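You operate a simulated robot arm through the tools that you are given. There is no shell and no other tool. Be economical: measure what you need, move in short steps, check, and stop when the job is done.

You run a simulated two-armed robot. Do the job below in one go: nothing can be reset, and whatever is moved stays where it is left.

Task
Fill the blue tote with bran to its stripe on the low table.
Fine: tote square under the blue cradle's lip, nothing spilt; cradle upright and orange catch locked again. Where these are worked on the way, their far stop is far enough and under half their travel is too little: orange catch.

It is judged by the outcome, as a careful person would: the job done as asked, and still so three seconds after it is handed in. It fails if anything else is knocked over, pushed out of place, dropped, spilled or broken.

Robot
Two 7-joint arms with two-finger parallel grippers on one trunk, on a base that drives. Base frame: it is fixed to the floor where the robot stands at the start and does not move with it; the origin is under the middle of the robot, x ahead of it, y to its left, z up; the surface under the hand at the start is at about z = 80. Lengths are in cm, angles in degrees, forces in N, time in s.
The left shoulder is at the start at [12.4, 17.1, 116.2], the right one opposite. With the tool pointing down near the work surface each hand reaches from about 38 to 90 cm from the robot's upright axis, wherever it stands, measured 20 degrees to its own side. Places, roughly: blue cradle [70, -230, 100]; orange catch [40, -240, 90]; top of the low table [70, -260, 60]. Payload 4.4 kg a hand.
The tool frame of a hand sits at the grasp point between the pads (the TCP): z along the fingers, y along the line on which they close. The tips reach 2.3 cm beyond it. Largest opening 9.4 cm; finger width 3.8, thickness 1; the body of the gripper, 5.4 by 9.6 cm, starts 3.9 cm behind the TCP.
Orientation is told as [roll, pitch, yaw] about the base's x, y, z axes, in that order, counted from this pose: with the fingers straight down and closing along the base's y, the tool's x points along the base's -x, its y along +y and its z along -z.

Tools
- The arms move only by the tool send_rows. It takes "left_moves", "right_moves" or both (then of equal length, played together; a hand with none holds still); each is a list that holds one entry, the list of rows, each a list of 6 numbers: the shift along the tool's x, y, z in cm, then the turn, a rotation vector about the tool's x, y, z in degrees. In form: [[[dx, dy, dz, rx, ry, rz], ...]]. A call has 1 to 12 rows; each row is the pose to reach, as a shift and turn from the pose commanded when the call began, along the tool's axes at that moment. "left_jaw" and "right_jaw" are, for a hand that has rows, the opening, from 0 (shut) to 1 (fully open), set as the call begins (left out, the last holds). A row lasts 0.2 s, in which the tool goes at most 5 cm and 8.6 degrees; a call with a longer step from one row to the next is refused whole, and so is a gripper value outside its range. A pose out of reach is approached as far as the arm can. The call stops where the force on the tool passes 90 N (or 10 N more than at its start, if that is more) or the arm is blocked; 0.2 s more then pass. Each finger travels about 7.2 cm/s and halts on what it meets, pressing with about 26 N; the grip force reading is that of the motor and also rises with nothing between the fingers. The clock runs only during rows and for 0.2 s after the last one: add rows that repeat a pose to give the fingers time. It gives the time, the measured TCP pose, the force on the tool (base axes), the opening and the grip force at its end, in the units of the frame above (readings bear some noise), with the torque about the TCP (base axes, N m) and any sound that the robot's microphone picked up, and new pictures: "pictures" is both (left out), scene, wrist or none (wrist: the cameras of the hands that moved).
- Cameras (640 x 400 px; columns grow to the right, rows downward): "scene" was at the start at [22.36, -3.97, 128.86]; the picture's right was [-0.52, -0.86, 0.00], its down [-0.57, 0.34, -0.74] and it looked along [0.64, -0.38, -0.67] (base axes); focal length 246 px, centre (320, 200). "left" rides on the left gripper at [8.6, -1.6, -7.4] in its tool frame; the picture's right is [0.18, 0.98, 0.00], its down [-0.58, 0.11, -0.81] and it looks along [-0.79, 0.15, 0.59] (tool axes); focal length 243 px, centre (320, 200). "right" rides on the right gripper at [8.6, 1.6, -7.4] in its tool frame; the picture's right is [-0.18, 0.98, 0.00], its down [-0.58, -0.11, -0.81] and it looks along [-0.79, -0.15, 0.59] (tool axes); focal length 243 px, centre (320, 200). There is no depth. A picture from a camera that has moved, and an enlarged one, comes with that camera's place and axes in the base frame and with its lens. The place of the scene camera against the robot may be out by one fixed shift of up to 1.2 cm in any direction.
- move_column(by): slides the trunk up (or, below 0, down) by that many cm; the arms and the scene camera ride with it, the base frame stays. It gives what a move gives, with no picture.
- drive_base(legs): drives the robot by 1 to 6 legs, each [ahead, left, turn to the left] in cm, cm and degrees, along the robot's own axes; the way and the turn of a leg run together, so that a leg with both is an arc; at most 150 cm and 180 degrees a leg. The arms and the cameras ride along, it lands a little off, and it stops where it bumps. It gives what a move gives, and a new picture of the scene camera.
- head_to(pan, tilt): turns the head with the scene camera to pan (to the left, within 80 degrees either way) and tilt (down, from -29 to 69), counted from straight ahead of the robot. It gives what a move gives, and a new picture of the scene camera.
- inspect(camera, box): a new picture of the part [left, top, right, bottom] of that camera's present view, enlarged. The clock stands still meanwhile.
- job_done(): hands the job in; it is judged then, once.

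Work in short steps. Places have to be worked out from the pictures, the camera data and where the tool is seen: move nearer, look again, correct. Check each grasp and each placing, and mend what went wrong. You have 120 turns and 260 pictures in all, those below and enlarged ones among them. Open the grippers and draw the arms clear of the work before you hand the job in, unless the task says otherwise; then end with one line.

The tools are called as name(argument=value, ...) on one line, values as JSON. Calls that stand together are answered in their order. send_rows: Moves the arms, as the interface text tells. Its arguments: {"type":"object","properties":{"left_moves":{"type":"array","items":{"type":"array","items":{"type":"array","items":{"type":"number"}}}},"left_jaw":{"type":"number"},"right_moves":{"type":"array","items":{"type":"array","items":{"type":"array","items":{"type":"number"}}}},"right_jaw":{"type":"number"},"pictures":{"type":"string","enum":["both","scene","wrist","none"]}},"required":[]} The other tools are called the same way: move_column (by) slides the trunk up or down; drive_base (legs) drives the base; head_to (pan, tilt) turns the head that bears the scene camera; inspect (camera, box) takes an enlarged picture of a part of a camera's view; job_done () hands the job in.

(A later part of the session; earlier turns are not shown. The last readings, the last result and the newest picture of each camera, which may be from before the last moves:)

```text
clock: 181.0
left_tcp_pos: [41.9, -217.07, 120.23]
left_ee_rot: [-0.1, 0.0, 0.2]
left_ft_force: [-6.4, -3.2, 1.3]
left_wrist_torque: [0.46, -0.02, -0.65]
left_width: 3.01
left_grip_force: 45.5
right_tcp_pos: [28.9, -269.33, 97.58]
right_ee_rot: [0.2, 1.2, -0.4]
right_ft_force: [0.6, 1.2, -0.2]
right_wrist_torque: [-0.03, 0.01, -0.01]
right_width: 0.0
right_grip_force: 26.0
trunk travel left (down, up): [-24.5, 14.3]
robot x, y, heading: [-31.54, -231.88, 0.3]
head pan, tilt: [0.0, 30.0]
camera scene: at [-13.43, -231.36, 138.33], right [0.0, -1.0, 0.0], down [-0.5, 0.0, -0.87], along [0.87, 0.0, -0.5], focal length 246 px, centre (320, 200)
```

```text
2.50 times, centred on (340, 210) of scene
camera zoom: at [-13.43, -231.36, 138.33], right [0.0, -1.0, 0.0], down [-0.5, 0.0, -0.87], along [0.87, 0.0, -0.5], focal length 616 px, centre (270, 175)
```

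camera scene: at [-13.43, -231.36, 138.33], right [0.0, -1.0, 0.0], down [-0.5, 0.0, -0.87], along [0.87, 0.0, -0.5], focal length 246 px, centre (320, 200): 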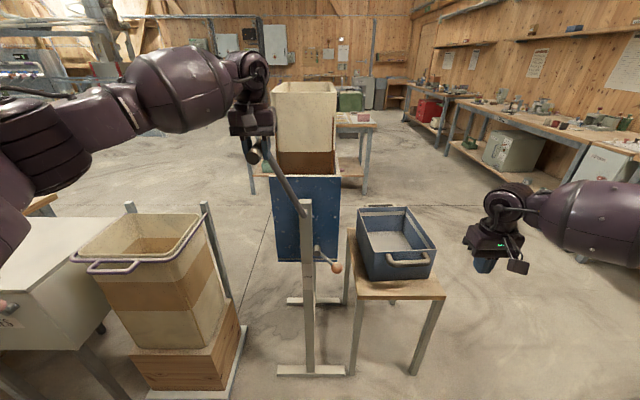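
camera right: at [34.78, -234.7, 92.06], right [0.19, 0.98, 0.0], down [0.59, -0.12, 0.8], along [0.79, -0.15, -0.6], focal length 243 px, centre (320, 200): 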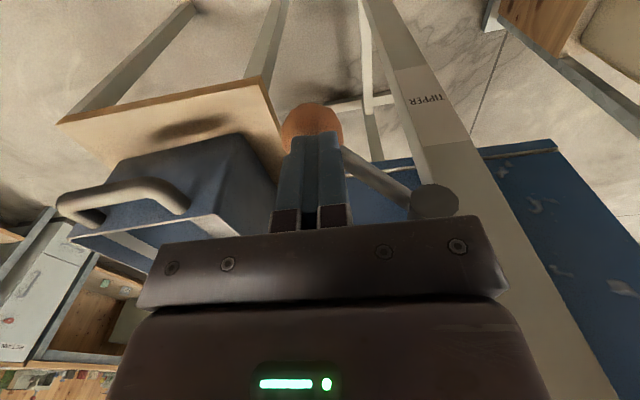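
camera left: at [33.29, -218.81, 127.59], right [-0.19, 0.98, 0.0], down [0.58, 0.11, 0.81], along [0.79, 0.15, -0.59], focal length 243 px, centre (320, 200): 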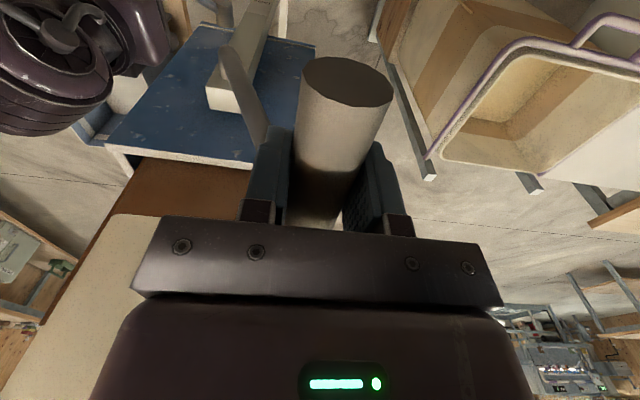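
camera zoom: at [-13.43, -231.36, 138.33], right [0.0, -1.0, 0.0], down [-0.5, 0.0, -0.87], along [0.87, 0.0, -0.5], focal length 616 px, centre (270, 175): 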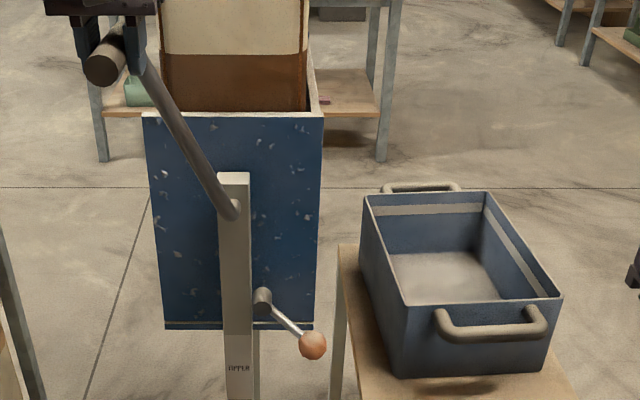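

The catch stays down at its far stop. Now I test if the unlatched cradle is stable: open the left jaw slightly with the bar still caged between the fingers.

send_rows(left_moves=[[[0, 0, 0, 0, 0, 0], [0, 0, 0, 0, 0, 0], [0, 0, 0, 0, 0, 0], [0, 0, 0, 0, 0, 0], [0, 0, 0, 0, 0, 0], [0, 0, 0, 0, 0, 0], [0, 0, 0, 0, 0, 0], [0, 0, 0, 0, 0, 0], [0, 0, 0, 0, 0, 0], [0, 0, 0, 0, 0, 0]]], left_jaw=0.5, pictures="wrist")

```text
clock: 183.2
left_tcp_pos: [41.9, -217.04, 120.11]
left_ee_rot: [-0.2, 0.1, 0.2]
left_ft_force: [-0.1, -0.2, 0.6]
left_wrist_torque: [0.02, 0.01, 0.02]
left_width: 4.68
left_grip_force: 0.0
right_tcp_pos: [29.07, -269.21, 97.46]
right_ee_rot: [0.1, 1.3, -0.5]
right_ft_force: [0.2, 0.2, 0.2]
right_wrist_torque: [0.0, 0.01, 0.0]
right_width: 0.0
right_grip_force: 25.7
trunk travel left (down, up): [-24.5, 14.3]
robot x, y, heading: [-31.5, -231.93, 0.0]
head pan, tilt: [0.0, 30.0]
camera left: at [33.3, -218.67, 127.59], right [-0.19, 0.98, 0.0], down [0.58, 0.11, 0.81], along [0.79, 0.15, -0.59], focal length 243 px, centre (320, 200)
```

left: 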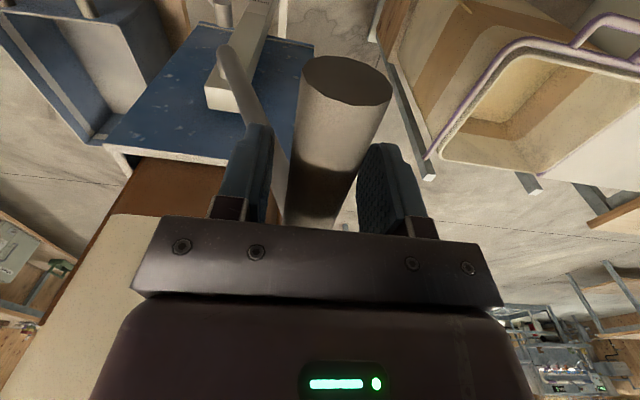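

Cradle is stable unlatched. I release the crank, lift clear, and move the base to (-25,-248) so the right can re-square the tote.

send_rows(left_moves=[[[0, 0, -3, 0, 0, 0], [0, 0, -6, 0, 0, 0], [0, 0, -10, 0, 0, 0], [4, 0, -10, 0, 0, 0], [8, 0, -10, 0, 0, 0], [12, 0, -10, 0, 0, 0], [16, 2, -10, 0, 0, 0], [18, 6, -10, 0, 0, 0], [18, 10, -10, 0, 0, 0]]], left_jaw=0.7, pictures="none")

drive_base(legs=[[0, -16, 0], [6, 0, 0]])

head_to(pan=-15, tilt=40)

inspect(camera="scene", box=[200, 70, 460, 250])

```text
clock: 185.2
left_tcp_pos: [23.94, -206.81, 130.04]
left_ee_rot: [-0.3, 0.1, 0.2]
left_ft_force: [0.7, -0.4, 0.6]
left_wrist_torque: [-0.01, 0.01, 0.01]
left_width: 6.58
left_grip_force: 0.1
right_tcp_pos: [28.93, -269.16, 97.51]
right_ee_rot: [0.2, 1.3, -0.5]
right_ft_force: [-0.8, -0.3, -0.7]
right_wrist_torque: [0.0, 0.0, 0.01]
right_width: 0.01
right_grip_force: 25.9
trunk travel left (down, up): [-24.5, 14.3]
robot x, y, heading: [-31.35, -231.77, 0.1]
head pan, tilt: [0.0, 30.0]
```

```text
clock: 187.8
left_tcp_pos: [30.1, -222.79, 130.14]
left_ee_rot: [-0.3, 0.1, 0.4]
left_ft_force: [0.7, 0.3, -0.3]
left_wrist_torque: [0.03, 0.05, -0.02]
left_width: 6.55
left_grip_force: 0.1
right_tcp_pos: [35.14, -285.12, 97.47]
right_ee_rot: [0.2, 1.4, -0.4]
right_ft_force: [-0.1, -0.6, -0.9]
right_wrist_torque: [-0.01, 0.02, 0.03]
right_width: 0.0
right_grip_force: 26.0
trunk travel left (down, up): [-24.5, 14.3]
robot x, y, heading: [-25.54, -247.31, 0.1]
head pan, tilt: [0.0, 30.0]
camera scene: at [-7.19, -247.24, 138.3], right [0.01, -1.0, 0.0], down [-0.5, 0.0, -0.87], along [0.87, 0.01, -0.5], focal length 246 px, centre (320, 200)
```

scene: 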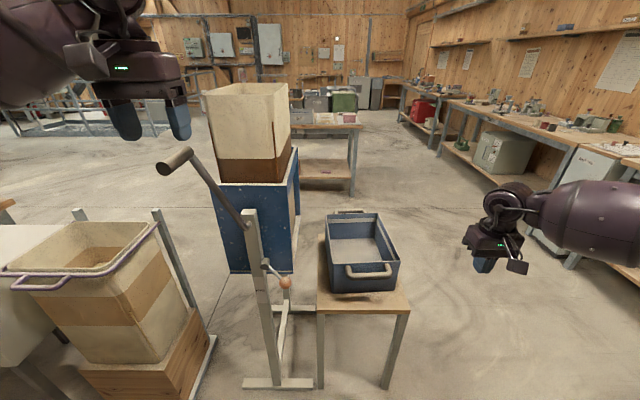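

```text
clock: 188.6
left_tcp_pos: [29.9, -222.8, 130.02]
left_ee_rot: [-0.4, 0.0, 0.5]
left_ft_force: [0.0, -0.4, 0.1]
left_wrist_torque: [-0.01, -0.01, 0.02]
left_width: 6.59
left_grip_force: 0.0
right_tcp_pos: [35.1, -284.97, 97.52]
right_ee_rot: [0.1, 1.3, -0.3]
right_ft_force: [0.1, -1.1, -0.4]
right_wrist_torque: [-0.01, 0.01, 0.04]
right_width: 0.0
right_grip_force: 26.1
trunk travel left (down, up): [-24.5, 14.3]
robot x, y, heading: [-26.0, -247.77, 0.3]
head pan, tilt: [-15.0, 40.0]
camera scene: at [-8.17, -249.43, 136.8], right [-0.25, -0.97, 0.0], down [-0.62, 0.16, -0.77], along [0.74, -0.19, -0.64], focal length 246 px, centre (320, 200)
```

scene: 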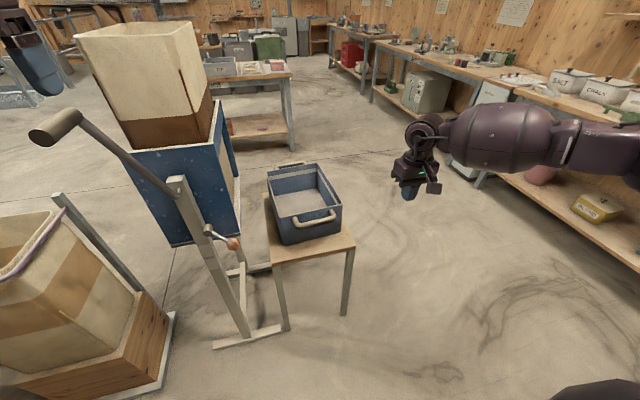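

```text
2.22 times, centred on (330, 160) of scene
camera zoom: at [-8.17, -249.43, 136.8], right [-0.25, -0.97, 0.0], down [-0.62, 0.16, -0.77], along [0.74, -0.19, -0.64], focal length 547 px, centre (298, 289)
```

zoom: 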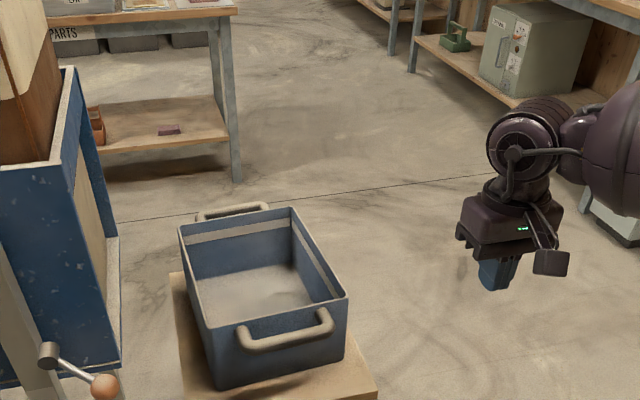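

Right fist goes to the -y side of the near handle and down to handle height.

send_rows(right_moves=[[[-4.4, 1.8, 0, 0, 0, 0], [-8.8, 3.5, 0, 0, 0, 0], [-13.2, 5, 0, 0, 0, 0], [-17.4, 7, 1, 0, 0, 0], [-17.4, 7, 5, 0, 0, 0], [-17.4, 7, 10, 0, 0, 0], [-17.4, 7, 15, 0, 0, 0], [-17.4, 7, 19, 0, 0, 0], [-17.4, 7, 23, 0, 0, 0], [-17.4, 7, 23, 0, 0, 0]]])

inspect(camera="scene", box=[220, 130, 420, 290])

```text
clock: 190.8
left_tcp_pos: [29.83, -222.72, 130.03]
left_ee_rot: [-0.3, 0.1, 0.4]
left_ft_force: [0.3, 0.4, -0.6]
left_wrist_torque: [-0.03, -0.03, -0.02]
left_width: 6.59
left_grip_force: 0.1
right_tcp_pos: [47.72, -276.97, 75.64]
right_ee_rot: [0.1, 1.3, -0.2]
right_ft_force: [-0.3, -0.7, 1.4]
right_wrist_torque: [0.03, 0.03, 0.02]
right_width: 0.0
right_grip_force: 26.2
right hand out of reach, approached as far as the arm can: row 7, 8, 9, 10
trunk travel left (down, up): [-24.5, 14.3]
robot x, y, heading: [-25.61, -247.56, 0.2]
head pan, tilt: [-15.0, 40.0]
camera scene: at [-8.18, -249.33, 136.78], right [-0.25, -0.97, 0.0], down [-0.62, 0.16, -0.77], along [0.74, -0.19, -0.64], focal length 246 px, centre (320, 200)
camera right: at [39.15, -275.28, 83.41], right [0.19, 0.98, 0.0], down [0.6, -0.11, 0.79], along [0.78, -0.15, -0.61], focal length 243 px, centre (320, 200)
```

scene: 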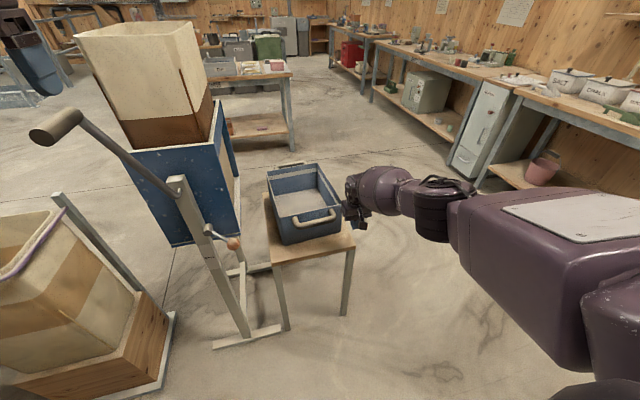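
right: 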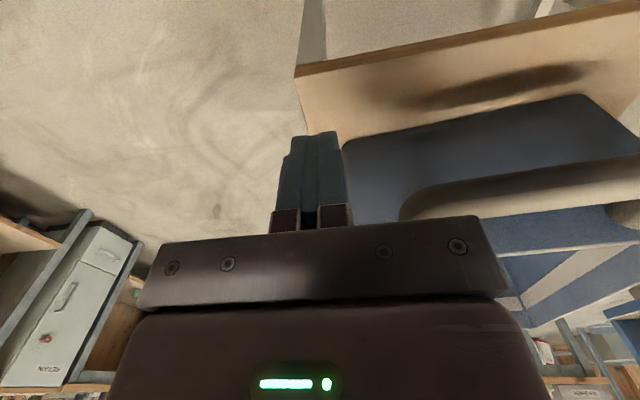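

```text
2.50 times, centred on (320, 210) of scene
camera zoom: at [-8.18, -249.33, 136.78], right [-0.25, -0.97, 0.0], down [-0.62, 0.16, -0.77], along [0.74, -0.19, -0.64], focal length 616 px, centre (320, 175)
```

zoom: 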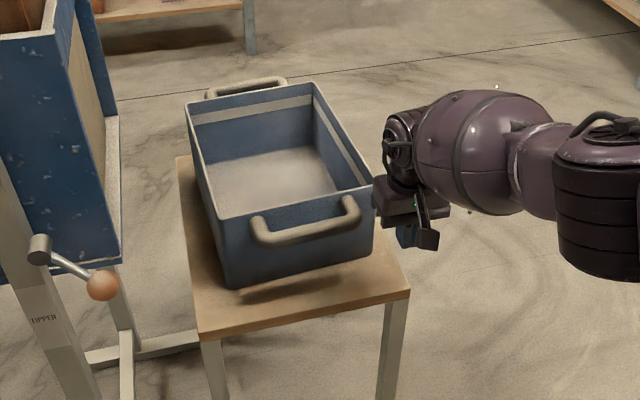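

The hand stops at (47.7,-277,75.6) by reach. I drive 5 ahead and lower the trunk 3 to get beside the handle's leg.

drive_base(legs=[[5, 0, 0]])

move_column(by=-3)

inspect(camera="scene", box=[220, 130, 420, 290])

```text
clock: 191.7
left_tcp_pos: [34.92, -222.7, 129.94]
left_ee_rot: [-0.2, 0.1, 0.4]
left_ft_force: [0.4, 0.2, -0.2]
left_wrist_torque: [-0.01, 0.05, 0.0]
left_width: 6.56
left_grip_force: 0.0
right_tcp_pos: [52.78, -276.83, 75.53]
right_ee_rot: [0.1, 1.5, -0.3]
right_ft_force: [0.4, 0.1, 0.4]
right_wrist_torque: [0.02, 0.06, 0.0]
right_width: 0.01
right_grip_force: 25.8
trunk travel left (down, up): [-24.5, 14.3]
robot x, y, heading: [-21.14, -247.57, 0.2]
head pan, tilt: [-15.0, 40.0]
camera scene: at [-3.04, -249.4, 136.76], right [-0.25, -0.97, 0.0], down [-0.62, 0.16, -0.77], along [0.74, -0.19, -0.64], focal length 246 px, centre (320, 200)
```

scene: 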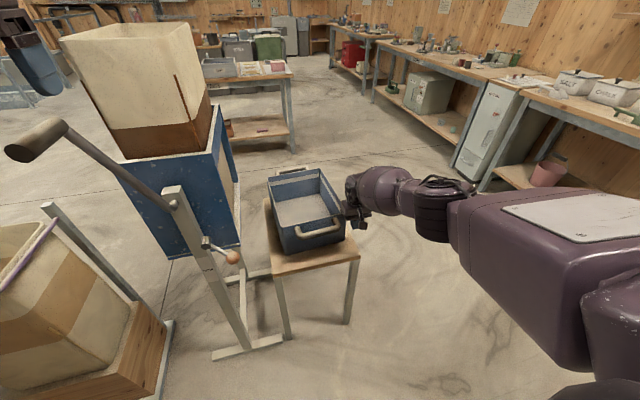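

```text
clock: 192.4
left_tcp_pos: [34.7, -222.7, 127.24]
left_ee_rot: [-0.2, 0.0, 0.4]
left_ft_force: [-1.1, 0.1, 1.1]
left_wrist_torque: [0.0, -0.06, -0.01]
left_width: 6.6
left_grip_force: 0.0
right_tcp_pos: [52.79, -276.77, 73.03]
right_ee_rot: [0.1, 1.0, -0.2]
right_ft_force: [-0.7, 0.4, 0.5]
right_wrist_torque: [-0.02, -0.05, 0.01]
right_width: 0.0
right_grip_force: 26.0
trunk travel left (down, up): [-21.5, 17.3]
robot x, y, heading: [-20.81, -247.87, 0.3]
head pan, tilt: [-15.0, 40.0]
```

```text
2.50 times, centred on (320, 210) of scene
camera zoom: at [-1.17, -249.38, 133.65], right [-0.25, -0.97, 0.0], down [-0.62, 0.16, -0.77], along [0.74, -0.19, -0.64], focal length 616 px, centre (320, 175)
```

zoom: 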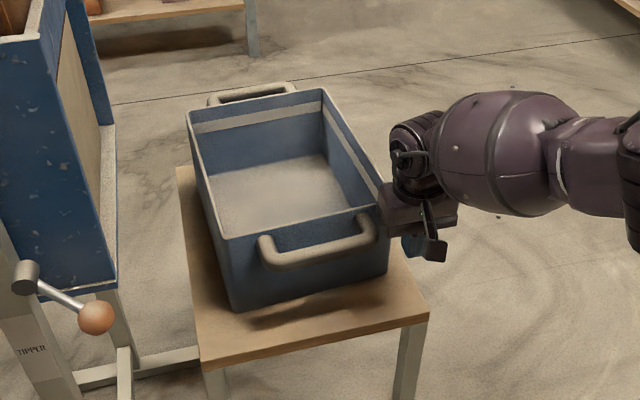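

Now at handle height. Push toward +y until contact.

send_rows(right_moves=[[[0, 1.5, 0.3, 0, 0, 0], [0, 3, 0.3, 0, 0, 0], [0, 4.2, 0.3, 0, 0, 0], [0, 5, 0.3, 0, 0, 0], [0, 5, 0.3, 0, 0, 0]]], pictures="wrist")

inspect(camera="scene", box=[220, 130, 420, 290])

```text
clock: 193.6
left_tcp_pos: [34.93, -222.85, 127.08]
left_ee_rot: [-0.2, 0.1, 0.5]
left_ft_force: [-0.7, 0.7, 0.7]
left_wrist_torque: [-0.04, 0.03, 0.01]
left_width: 6.56
left_grip_force: 0.1
right_tcp_pos: [52.73, -271.77, 72.49]
right_ee_rot: [0.0, 1.3, -0.3]
right_ft_force: [-0.2, -0.2, 0.5]
right_wrist_torque: [0.0, 0.05, 0.02]
right_width: 0.0
right_grip_force: 25.3
trunk travel left (down, up): [-21.5, 17.3]
robot x, y, heading: [-20.6, -247.16, 0.5]
head pan, tilt: [-15.0, 40.0]
camera right: at [44.16, -270.22, 80.16], right [0.19, 0.98, 0.0], down [0.6, -0.11, 0.79], along [0.78, -0.15, -0.61], focal length 243 px, centre (320, 200)
```

right: 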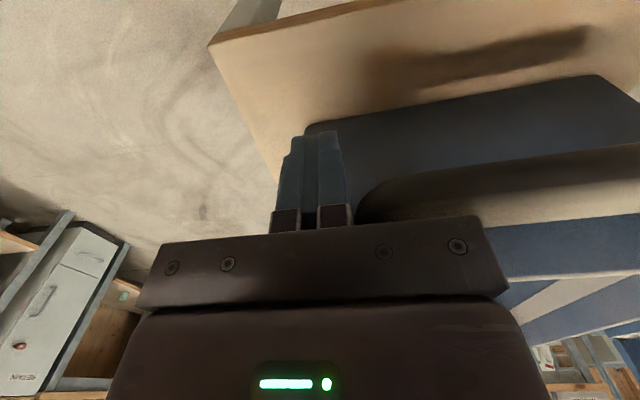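

```text
2.50 times, centred on (320, 210) of scene
camera zoom: at [-0.94, -249.4, 133.58], right [-0.25, -0.97, 0.0], down [-0.62, 0.16, -0.77], along [0.74, -0.19, -0.64], focal length 616 px, centre (320, 175)
```

zoom: 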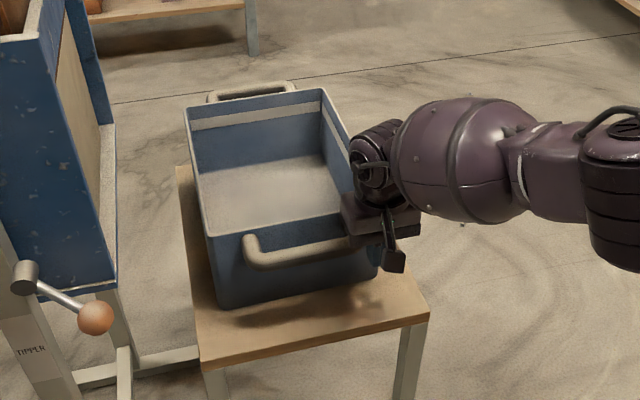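

The tote swung straight: now about -0.6° with centre ≈(72,-260.7). Withdraw the right hand outward, up and back.

send_rows(right_moves=[[[0, -2, 0, 0, 0, 0], [0, -5, 0, 0, 0, 0], [1, -8, -4, 0, 0, 0], [3, -9, -8, 0, 0, 0], [6, -10, -12, 0, 0, 0], [9, -11, -16, 0, 0, 0], [12, -12, -20, 0, 0, 0], [15, -13, -24, 0, 0, 0], [18, -14, -26, 0, 0, 0], [20, -15, -27, 0, 0, 0]]], pictures="none")

move_column(by=3)

drive_base(legs=[[-5, 0, 0]])

inspect(camera="scene", box=[200, 110, 420, 290])

```text
refused: row 3 steps farther than a row can; nothing moved
```

```text
clock: 194.4
left_tcp_pos: [35.14, -222.74, 129.93]
left_ee_rot: [-0.1, 0.2, 0.2]
left_ft_force: [0.4, 0.0, 0.1]
left_wrist_torque: [-0.03, 0.01, -0.02]
left_width: 6.56
left_grip_force: 0.1
right_tcp_pos: [52.75, -272.0, 75.3]
right_ee_rot: [0.1, 1.4, -0.3]
right_ft_force: [-0.6, -0.5, -0.9]
right_wrist_torque: [0.02, 0.01, 0.01]
right_width: 0.01
right_grip_force: 26.0
trunk travel left (down, up): [-24.5, 14.3]
robot x, y, heading: [-20.89, -247.78, 0.2]
head pan, tilt: [-15.0, 40.0]
```

```text
clock: 195.3
left_tcp_pos: [29.77, -222.85, 130.2]
left_ee_rot: [-0.1, -0.1, 0.4]
left_ft_force: [-0.6, 0.2, 0.4]
left_wrist_torque: [0.01, -0.03, 0.03]
left_width: 6.6
left_grip_force: 0.1
right_tcp_pos: [47.66, -272.01, 75.58]
right_ee_rot: [0.0, 1.1, -0.3]
right_ft_force: [-0.4, 0.1, 0.4]
right_wrist_torque: [-0.01, -0.04, 0.01]
right_width: 0.02
right_grip_force: 26.3
trunk travel left (down, up): [-24.5, 14.3]
robot x, y, heading: [-25.51, -247.49, 0.5]
head pan, tilt: [-15.0, 40.0]
camera scene: at [-8.32, -249.44, 136.81], right [-0.25, -0.97, 0.0], down [-0.62, 0.16, -0.77], along [0.74, -0.19, -0.64], focal length 246 px, centre (320, 200)
```

scene: 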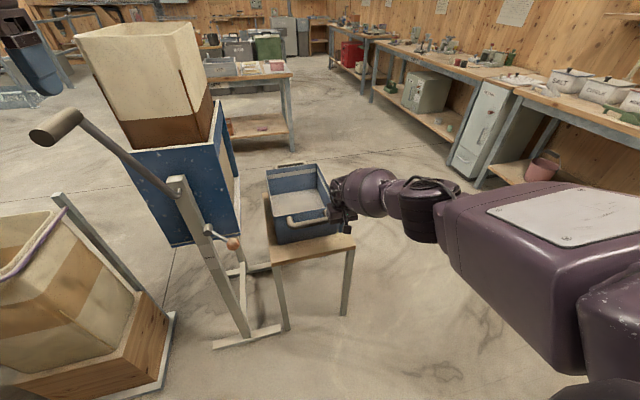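

```text
2.22 times, centred on (310, 200) of scene
camera zoom: at [-8.32, -249.44, 136.81], right [-0.25, -0.97, 0.0], down [-0.62, 0.16, -0.77], along [0.74, -0.19, -0.64], focal length 547 px, centre (342, 200)
```

zoom: 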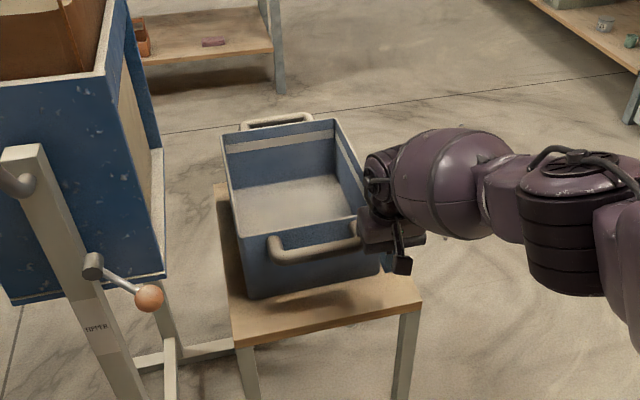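

Tote still straight. Retract the right hand properly now (smaller steps), and bring the left over the crank grip.

send_rows(right_moves=[[[0, -2.5, 0, 0, 0, 0], [0, -5, 0, 0, 0, 0], [1, -8, -3, 0, 0, 0], [3, -10, -6, 0, 0, 0], [5, -12, -9.5, 0, 0, 0], [7, -14, -13, 0, 0, 0], [9, -16, -16.5, 0, 0, 0], [11, -18, -20, 0, 0, 0], [13, -20, -22, 0, 0, 0], [15, -22, -22, 0, 0, 0]]], left_moves=[[[0, 3, -1, 0, 0, 0], [0, 5.8, -1, 0, 0, 0], [-4, 5.8, -1, 0, 0, 0], [-8, 5.8, -1, 0, 0, 0], [-12.3, 5.8, -1, 0, 0, 0], [-12.3, 5.8, 2, 0, 0, 0], [-12.3, 5.8, 5, 0, 0, 0], [-12.3, 5.8, 8, 0, 0, 0], [-12.3, 5.8, 10, 0, 0, 0], [-12.3, 5.8, 10, 0, 0, 0]]])

```text
clock: 197.5
left_tcp_pos: [41.83, -217.02, 120.1]
left_ee_rot: [-0.3, 0.0, 0.4]
left_ft_force: [-0.7, 0.4, 0.6]
left_wrist_torque: [0.01, -0.02, 0.01]
left_width: 6.58
left_grip_force: 0.1
right_tcp_pos: [33.22, -294.05, 97.71]
right_ee_rot: [0.0, 1.3, -0.1]
right_ft_force: [0.4, 0.8, 1.2]
right_wrist_torque: [-0.02, -0.02, 0.01]
right_width: 0.01
right_grip_force: 25.6
trunk travel left (down, up): [-24.5, 14.3]
robot x, y, heading: [-25.9, -247.84, 0.4]
head pan, tilt: [-15.0, 40.0]
camera scene: at [-8.26, -249.48, 136.81], right [-0.25, -0.97, 0.0], down [-0.62, 0.16, -0.77], along [0.74, -0.19, -0.64], focal length 246 px, centre (320, 200)
camera right: at [24.59, -292.49, 105.41], right [0.19, 0.98, 0.0], down [0.6, -0.11, 0.79], along [0.78, -0.15, -0.61], focal length 243 px, centre (320, 200)
camera left: at [33.23, -218.73, 127.4], right [-0.19, 0.98, 0.0], down [0.58, 0.11, 0.81], along [0.79, 0.15, -0.59], focal length 243 px, centre (320, 200)
```

scene: 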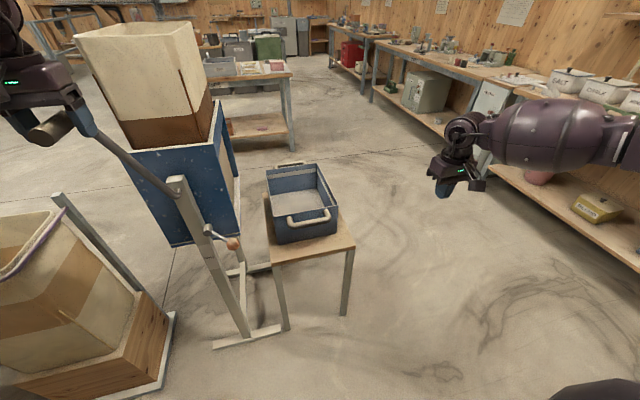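
right: 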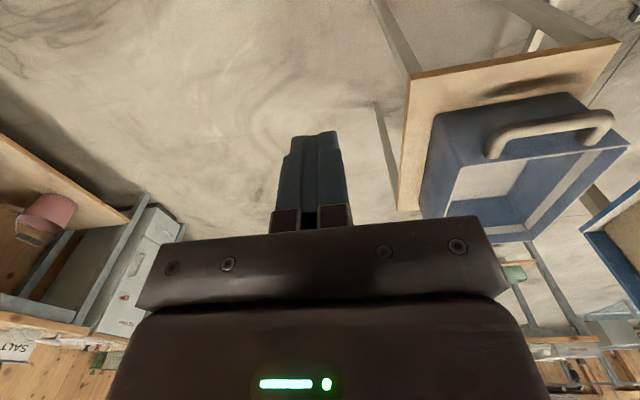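
left: 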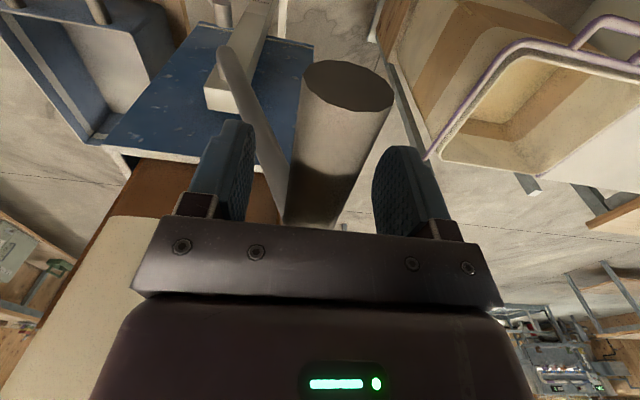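

Close the left grip on the crank and tip slowly to 15° to check the arc and forces.

send_rows(left_moves=[[[0, 0, 0, 0, 0, 0], [0, 0, 0, 0, 0, 0], [0, 0, 0, 0, 0, 0], [0, 0, 0, 0, 0, 0]]], left_jaw=0, pictures="none")

send_rows(left_moves=[[[0, -0.97, -0.4, 0, 0, 0], [0, -1.93, -0.75, 0, 0, 0], [0, -2.93, -1.05, 0, 0, 0], [0, -3.92, -1.32, 0, 0, 0], [0, -4.94, -1.53, 0, 0, 0], [0, -5.95, -1.71, 0, 0, 0], [0, -5.95, -1.71, 0, 0, 0]]], pictures="scene")

```text
clock: 198.5
left_tcp_pos: [41.89, -217.09, 119.77]
left_ee_rot: [-0.2, 0.1, 0.4]
left_ft_force: [-0.8, -1.9, -3.5]
left_wrist_torque: [-0.08, -0.34, -1.49]
left_width: 2.96
left_grip_force: 44.7
right_tcp_pos: [33.22, -294.05, 97.66]
right_ee_rot: [0.1, 1.3, -0.3]
right_ft_force: [0.9, 0.4, -0.5]
right_wrist_torque: [-0.01, 0.0, 0.0]
right_width: 0.0
right_grip_force: 26.9
trunk travel left (down, up): [-24.5, 14.3]
robot x, y, heading: [-25.58, -247.59, 0.3]
head pan, tilt: [-15.0, 40.0]
```

```text
clock: 200.1
left_tcp_pos: [41.88, -222.93, 122.08]
left_ee_rot: [-0.3, -0.1, 0.3]
left_ft_force: [-9.2, 10.5, 9.5]
left_wrist_torque: [0.18, 1.07, -1.47]
left_width: 2.96
left_grip_force: 45.1
right_tcp_pos: [33.14, -293.96, 97.8]
right_ee_rot: [0.1, 1.2, -0.3]
right_ft_force: [0.8, 0.3, 0.7]
right_wrist_torque: [-0.02, 0.02, 0.01]
right_width: 0.0
right_grip_force: 25.9
trunk travel left (down, up): [-24.5, 14.3]
robot x, y, heading: [-25.24, -247.62, 0.4]
head pan, tilt: [-15.0, 40.0]
camera scene: at [-8.39, -249.33, 136.84], right [-0.25, -0.97, 0.0], down [-0.62, 0.16, -0.77], along [0.74, -0.19, -0.64], focal length 246 px, centre (320, 200)
```

scene: 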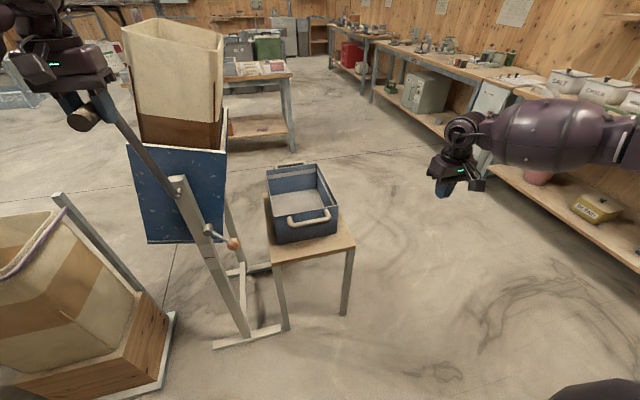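

It swings freely on the arc. Continue to 40°.

send_rows(left_moves=[[[0, -1.03, -0.13, 0, 0, 0], [0, -2.05, -0.22, 0, 0, 0], [0, -3.08, -0.26, 0, 0, 0], [0, -4.12, -0.26, 0, 0, 0], [0, -5.15, -0.2, 0, 0, 0], [0, -6.18, -0.12, 0, 0, 0], [0, -7.2, 0.03, 0, 0, 0], [0, -8.23, 0.2, 0, 0, 0], [0, -9.23, 0.43, 0, 0, 0], [0, -10.23, 0.69, 0, 0, 0], [0, -10.23, 0.69, 0, 0, 0]]], pictures="scene")

```text
clock: 202.5
left_tcp_pos: [42.13, -233.04, 121.03]
left_ee_rot: [-0.4, 0.0, 0.3]
left_ft_force: [-17.0, 10.1, 3.3]
left_wrist_torque: [0.13, 0.25, -1.37]
left_width: 2.97
left_grip_force: 45.4
right_tcp_pos: [33.1, -294.12, 97.91]
right_ee_rot: [0.1, 1.1, -0.2]
right_ft_force: [-0.7, -0.6, -0.2]
right_wrist_torque: [-0.01, 0.03, 0.03]
right_width: 0.02
right_grip_force: 26.5
trunk travel left (down, up): [-24.5, 14.3]
robot x, y, heading: [-25.8, -247.71, 0.5]
head pan, tilt: [-15.0, 40.0]
camera scene: at [-8.42, -249.32, 136.82], right [-0.25, -0.97, 0.0], down [-0.62, 0.16, -0.77], along [0.74, -0.19, -0.64], focal length 246 px, centre (320, 200)
```

scene: 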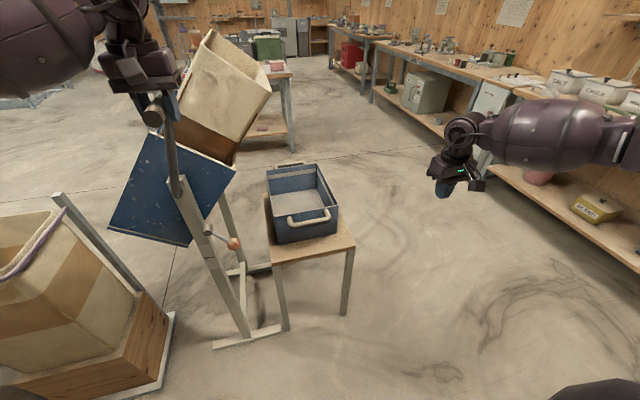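

No flow yet. Continue to 55°.

send_rows(left_moves=[[[0, -0.99, 0.32, 0, 0, 0], [0, -1.96, 0.67, 0, 0, 0], [0, -2.92, 1.08, 0, 0, 0], [0, -3.85, 1.51, 0, 0, 0], [0, -4.77, 2.0, 0, 0, 0], [0, -5.66, 2.51, 0, 0, 0], [0, -5.66, 2.51, 0, 0, 0]]], pictures="scene")

inspect(camera="scene", box=[140, 60, 360, 260])

```text
clock: 204.1
left_tcp_pos: [42.16, -238.66, 118.62]
left_ee_rot: [-0.3, 0.2, 0.2]
left_ft_force: [-13.8, 11.0, 3.2]
left_wrist_torque: [0.07, 0.26, -1.52]
left_width: 2.96
left_grip_force: 45.1
right_tcp_pos: [33.15, -293.83, 97.88]
right_ee_rot: [0.0, 1.2, -0.3]
right_ft_force: [-0.3, -0.8, 0.1]
right_wrist_torque: [-0.03, -0.01, 0.0]
right_width: 0.0
right_grip_force: 25.3
trunk travel left (down, up): [-24.5, 14.3]
robot x, y, heading: [-25.73, -247.56, 0.1]
head pan, tilt: [-15.0, 40.0]
camera scene: at [-8.38, -249.29, 136.81], right [-0.25, -0.97, 0.0], down [-0.62, 0.16, -0.77], along [0.74, -0.19, -0.64], focal length 246 px, centre (320, 200)
```

scene: 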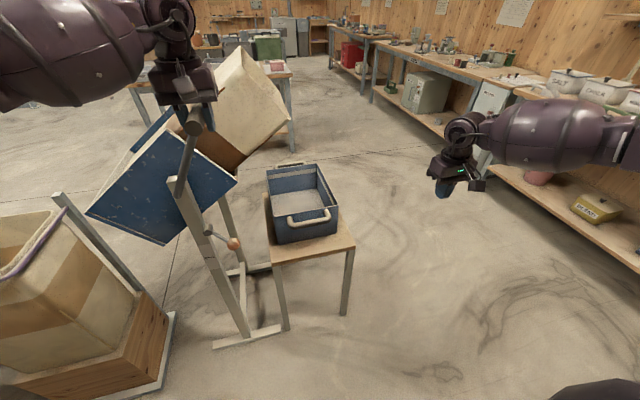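

```text
2.00 times, centred on (250, 160) of scene
camera zoom: at [-8.38, -249.29, 136.81], right [-0.25, -0.97, 0.0], down [-0.62, 0.16, -0.77], along [0.74, -0.19, -0.64], focal length 493 px, centre (460, 280)
```

zoom: 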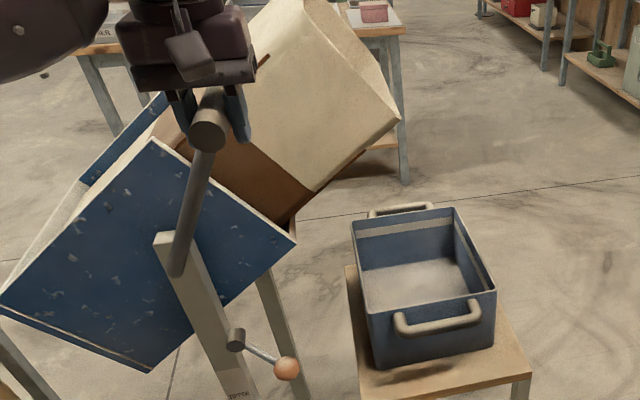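

Lip is at about y -258, over the tote. Continue gently to 62° and watch the tote.

send_rows(left_moves=[[[0, -0.86, 0.56, 0, 0, 0], [0, -1.71, 1.15, 0, 0, 0], [0, -2.37, 1.65, 0, 0, 0], [0, -2.37, 1.65, 0, 0, 0], [0, -2.37, 1.65, 0, 0, 0]]], pictures="scene")

```text
clock: 205.3
left_tcp_pos: [42.19, -240.94, 117.04]
left_ee_rot: [-0.3, 0.0, 0.5]
left_ft_force: [-7.6, 12.7, 5.5]
left_wrist_torque: [0.03, 0.09, -1.58]
left_width: 2.97
left_grip_force: 45.1
right_tcp_pos: [33.13, -293.89, 97.81]
right_ee_rot: [0.1, 1.3, -0.3]
right_ft_force: [-0.1, 0.4, -0.3]
right_wrist_torque: [0.02, -0.01, 0.04]
right_width: 0.02
right_grip_force: 25.9
trunk travel left (down, up): [-24.5, 14.3]
robot x, y, heading: [-25.66, -247.69, 0.5]
head pan, tilt: [-15.0, 40.0]
camera scene: at [-8.32, -249.27, 136.81], right [-0.25, -0.97, 0.0], down [-0.62, 0.16, -0.77], along [0.74, -0.19, -0.64], focal length 246 px, centre (320, 200)
```

scene: 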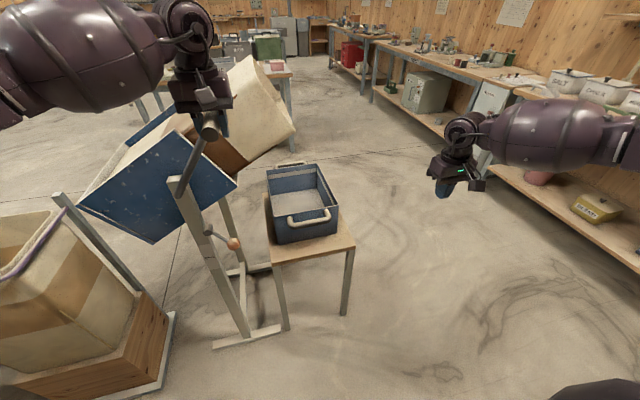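

No flow yet; go to 70° in 2° rows.

send_rows(left_moves=[[[0, -0.64, 0.52, 0, 0, 0], [0, -1.26, 1.07, 0, 0, 0], [0, -1.86, 1.64, 0, 0, 0], [0, -2.44, 2.23, 0, 0, 0], [0, -2.44, 2.23, 0, 0, 0]]], pictures="scene")

```text
clock: 206.5
left_tcp_pos: [42.21, -243.56, 114.76]
left_ee_rot: [-0.3, 0.0, 0.2]
left_ft_force: [-10.5, 8.8, 10.0]
left_wrist_torque: [-0.01, 0.13, -1.52]
left_width: 2.98
left_grip_force: 44.9
right_tcp_pos: [33.18, -294.0, 97.75]
right_ee_rot: [0.2, 1.1, -0.2]
right_ft_force: [-0.7, -0.2, -0.4]
right_wrist_torque: [-0.02, 0.01, 0.03]
right_width: 0.0
right_grip_force: 25.8
trunk travel left (down, up): [-24.5, 14.3]
robot x, y, heading: [-25.16, -247.58, 0.2]
head pan, tilt: [-15.0, 40.0]
camera scene: at [-8.4, -249.34, 136.82], right [-0.25, -0.97, 0.0], down [-0.62, 0.16, -0.77], along [0.74, -0.19, -0.64], focal length 246 px, centre (320, 200)
```

scene: 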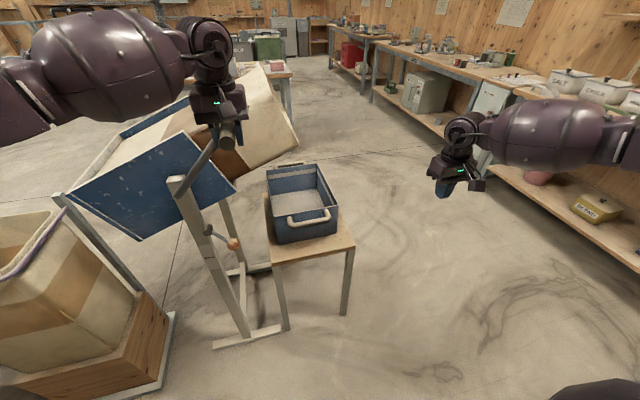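

Still nothing visible; on to 78°.

send_rows(left_moves=[[[0, -0.56, 0.61, 0, 0, 0], [0, -1.1, 1.23, 0, 0, 0], [0, -1.62, 1.88, 0, 0, 0], [0, -2.11, 2.54, 0, 0, 0], [0, -2.11, 2.54, 0, 0, 0]]], pictures="scene")

```text
clock: 207.7
left_tcp_pos: [42.18, -245.69, 112.24]
left_ee_rot: [-0.2, -0.2, 0.3]
left_ft_force: [-6.1, 2.9, 12.5]
left_wrist_torque: [0.1, -0.72, -1.79]
left_width: 2.98
left_grip_force: 44.7
right_tcp_pos: [33.17, -294.07, 97.88]
right_ee_rot: [0.1, 1.1, -0.3]
right_ft_force: [-0.1, 0.3, -0.8]
right_wrist_torque: [0.0, -0.05, 0.02]
right_width: 0.0
right_grip_force: 26.1
trunk travel left (down, up): [-24.5, 14.3]
robot x, y, heading: [-25.71, -247.21, 0.2]
head pan, tilt: [-15.0, 40.0]
camera scene: at [-8.36, -249.4, 136.81], right [-0.25, -0.97, 0.0], down [-0.62, 0.16, -0.77], along [0.74, -0.19, -0.64], focal length 246 px, centre (320, 200)
```

scene: 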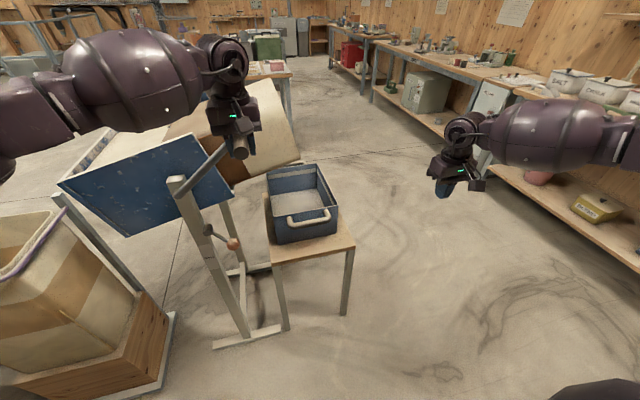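

No stream seen; move to 86° and zoom on the tote.

send_rows(left_moves=[[[0, -0.48, 0.68, 0, 0, 0], [0, -0.92, 1.38, 0, 0, 0], [0, -1.34, 2.09, 0, 0, 0], [0, -1.72, 2.82, 0, 0, 0], [0, -1.72, 2.82, 0, 0, 0]]], pictures="scene")

inspect(camera="scene", box=[190, 80, 370, 260])

```text
clock: 208.9
left_tcp_pos: [42.28, -247.51, 109.6]
left_ee_rot: [-0.3, 0.0, 0.3]
left_ft_force: [4.7, -4.7, 17.6]
left_wrist_torque: [-0.08, -0.67, -1.68]
left_width: 3.0
left_grip_force: 43.9
right_tcp_pos: [33.16, -294.1, 97.62]
right_ee_rot: [0.3, 1.4, -0.3]
right_ft_force: [-0.1, 0.1, 0.6]
right_wrist_torque: [0.02, -0.04, 0.01]
right_width: 0.0
right_grip_force: 26.2
trunk travel left (down, up): [-24.5, 14.3]
robot x, y, heading: [-25.79, -247.71, 0.1]
head pan, tilt: [-15.0, 40.0]
camera scene: at [-8.27, -249.51, 136.8], right [-0.25, -0.97, 0.0], down [-0.62, 0.16, -0.77], along [0.74, -0.19, -0.64], focal length 246 px, centre (320, 200)
```

scene: 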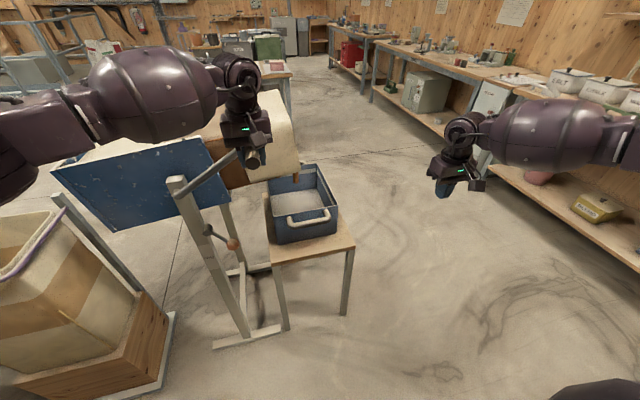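

```text
2.22 times, centred on (280, 170) of scene
camera zoom: at [-8.27, -249.51, 136.8], right [-0.25, -0.97, 0.0], down [-0.62, 0.16, -0.77], along [0.74, -0.19, -0.64], focal length 547 px, centre (409, 267)
```

zoom: 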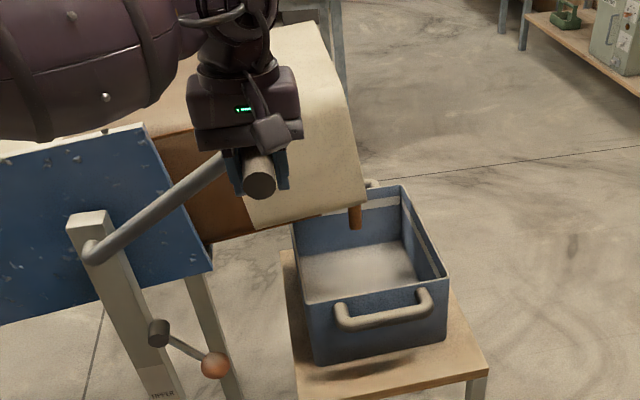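

A brown stream just starts at the lip. I hold here briefly and look where it lands.

send_rows(left_moves=[[[0, 0, 0, 0, 0, 0]]], pictures="none")

inspect(camera="scene", box=[230, 120, 360, 260])

```text
clock: 209.3
left_tcp_pos: [42.12, -247.39, 109.68]
left_ee_rot: [-0.2, 0.0, 0.3]
left_ft_force: [4.5, -6.7, 14.7]
left_wrist_torque: [-0.22, -1.17, -1.63]
left_width: 2.98
left_grip_force: 44.9
right_tcp_pos: [33.24, -293.99, 97.6]
right_ee_rot: [0.1, 1.3, -0.3]
right_ft_force: [-0.5, -0.7, 0.5]
right_wrist_torque: [0.02, -0.02, 0.0]
right_width: 0.04
right_grip_force: 26.2
trunk travel left (down, up): [-24.5, 14.3]
robot x, y, heading: [-25.54, -247.87, 0.6]
head pan, tilt: [-15.0, 40.0]
```

```text
2.86 times, centred on (295, 190) of scene
camera zoom: at [-8.26, -249.53, 136.8], right [-0.25, -0.97, 0.0], down [-0.62, 0.16, -0.77], along [0.74, -0.19, -0.64], focal length 704 px, centre (391, 229)
```

zoom: 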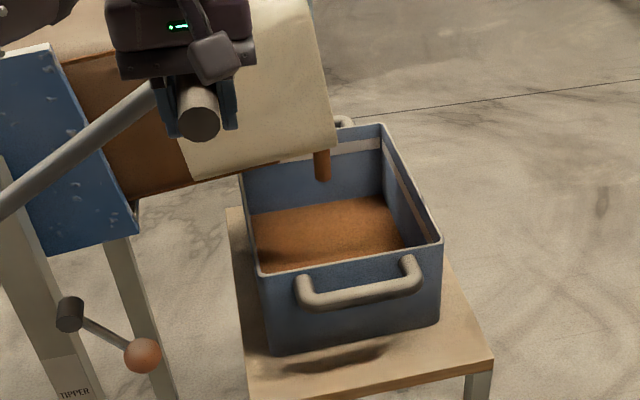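

Bran is in the tote, level rising evenly. Continue holding in short beats.

send_rows(left_moves=[[[0, 0, 0, 0, 0, 0]]], pictures="none")

inspect(camera="scene", box=[230, 120, 360, 260])

```text
clock: 209.7
left_tcp_pos: [42.23, -247.62, 109.6]
left_ee_rot: [-0.2, 0.1, 0.3]
left_ft_force: [5.1, -8.8, 14.9]
left_wrist_torque: [-0.17, -1.25, -1.73]
left_width: 2.96
left_grip_force: 45.1
right_tcp_pos: [33.29, -294.06, 97.67]
right_ee_rot: [0.3, 1.2, -0.3]
right_ft_force: [0.2, 0.0, -0.3]
right_wrist_torque: [0.02, 0.01, -0.01]
right_width: 0.0
right_grip_force: 25.7
trunk travel left (down, up): [-24.5, 14.3]
robot x, y, heading: [-25.57, -247.67, 0.3]
head pan, tilt: [-15.0, 40.0]
```

```text
2.86 times, centred on (295, 190) of scene
camera zoom: at [-8.26, -249.55, 136.8], right [-0.25, -0.97, 0.0], down [-0.62, 0.16, -0.77], along [0.74, -0.19, -0.64], focal length 704 px, centre (391, 229)
```

zoom: 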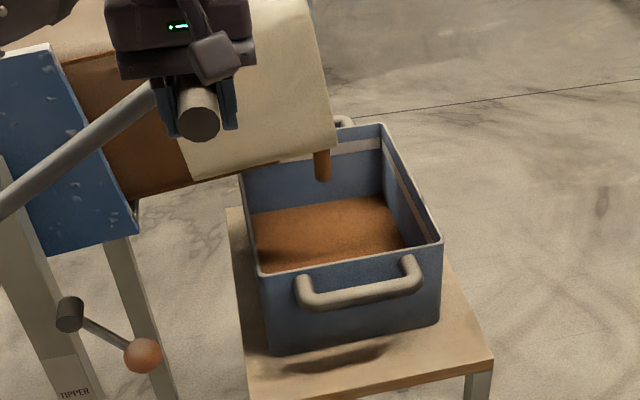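

Flow is slow here; wait 1.2 s more.

send_rows(left_moves=[[[0, 0, 0, 0, 0, 0], [0, 0, 0, 0, 0, 0], [0, 0, 0, 0, 0, 0], [0, 0, 0, 0, 0, 0], [0, 0, 0, 0, 0, 0], [0, 0, 0, 0, 0, 0]]], pictures="none")

inspect(camera="scene", box=[230, 120, 360, 260])

```text
clock: 211.1
left_tcp_pos: [42.21, -247.51, 109.45]
left_ee_rot: [-0.1, 0.2, 0.3]
left_ft_force: [2.8, -11.6, 13.7]
left_wrist_torque: [0.02, -0.38, -1.84]
left_width: 2.97
left_grip_force: 44.9
right_tcp_pos: [33.25, -294.14, 97.69]
right_ee_rot: [0.1, 1.4, -0.3]
right_ft_force: [1.3, 0.1, 0.4]
right_wrist_torque: [-0.05, 0.03, 0.01]
right_width: 0.01
right_grip_force: 26.4
trunk travel left (down, up): [-24.5, 14.3]
robot x, y, heading: [-25.64, -247.53, 0.5]
head pan, tilt: [-15.0, 40.0]
```

```text
2.86 times, centred on (295, 190) of scene
camera zoom: at [-8.25, -249.58, 136.8], right [-0.25, -0.97, 0.0], down [-0.62, 0.16, -0.77], along [0.74, -0.19, -0.64], focal length 704 px, centre (391, 229)
```

zoom: 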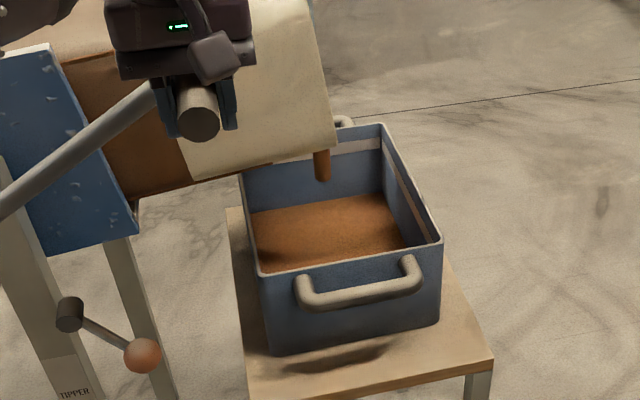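

Level rises slowly (about 8 of ~46 px). I tilt 2° more and wait, then re-check.

send_rows(left_moves=[[[0, -0.2, 0.37, 0, 0, 0], [0, -0.38, 0.74, 0, 0, 0], [0, -0.38, 0.74, 0, 0, 0], [0, -0.38, 0.74, 0, 0, 0], [0, -0.38, 0.74, 0, 0, 0], [0, -0.38, 0.74, 0, 0, 0]]], pictures="none")

inspect(camera="scene", box=[230, 120, 360, 260])

```text
clock: 212.5
left_tcp_pos: [42.17, -247.89, 108.95]
left_ee_rot: [-0.2, 0.0, 0.3]
left_ft_force: [2.0, -9.5, 23.2]
left_wrist_torque: [0.1, -0.69, -1.8]
left_width: 3.0
left_grip_force: 44.8
right_tcp_pos: [33.21, -294.03, 97.69]
right_ee_rot: [0.2, 1.3, -0.3]
right_ft_force: [0.6, 0.3, 0.0]
right_wrist_torque: [0.0, 0.01, 0.03]
right_width: 0.01
right_grip_force: 25.6
trunk travel left (down, up): [-24.5, 14.3]
robot x, y, heading: [-25.66, -247.56, 0.4]
head pan, tilt: [-15.0, 40.0]
```

```text
2.86 times, centred on (295, 190) of scene
camera zoom: at [-8.36, -249.54, 136.82], right [-0.25, -0.97, 0.0], down [-0.62, 0.16, -0.77], along [0.74, -0.19, -0.64], focal length 704 px, centre (391, 229)
```

zoom: 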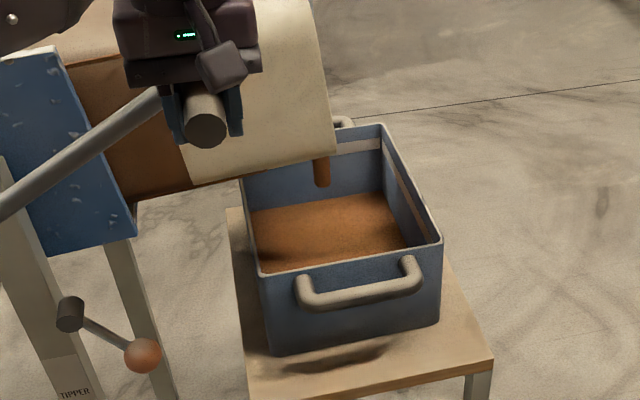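

Flow nearly stalls at this angle; tilt on to 93° and check.

send_rows(left_moves=[[[0, -0.2, 0.4, 0, 0, 0], [0, -0.36, 0.75, 0, 0, 0], [0, -0.51, 1.13, 0, 0, 0], [0, -0.67, 1.5, 0, 0, 0], [0, -0.82, 1.9, 0, 0, 0], [0, -0.82, 1.9, 0, 0, 0], [0, -0.82, 1.9, 0, 0, 0]]], pictures="none")

inspect(camera="scene", box=[230, 120, 360, 260])

```text
clock: 214.1
left_tcp_pos: [42.14, -248.89, 106.93]
left_ee_rot: [-0.2, -0.2, 0.4]
left_ft_force: [-1.0, -18.4, 22.9]
left_wrist_torque: [0.19, 0.18, -1.25]
left_width: 2.98
left_grip_force: 44.9
right_tcp_pos: [33.13, -294.26, 97.65]
right_ee_rot: [0.1, 1.1, -0.2]
right_ft_force: [0.9, 0.4, -0.3]
right_wrist_torque: [-0.06, 0.0, 0.0]
right_width: 0.03
right_grip_force: 26.1
trunk travel left (down, up): [-24.5, 14.3]
robot x, y, heading: [-25.49, -247.66, 0.2]
head pan, tilt: [-15.0, 40.0]
```

```text
2.86 times, centred on (295, 190) of scene
camera zoom: at [-8.38, -249.66, 136.82], right [-0.25, -0.97, 0.0], down [-0.62, 0.16, -0.77], along [0.74, -0.19, -0.64], focal length 704 px, centre (391, 229)
```

zoom: 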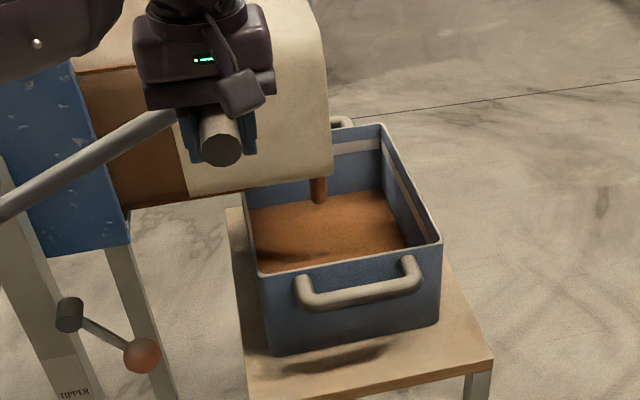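

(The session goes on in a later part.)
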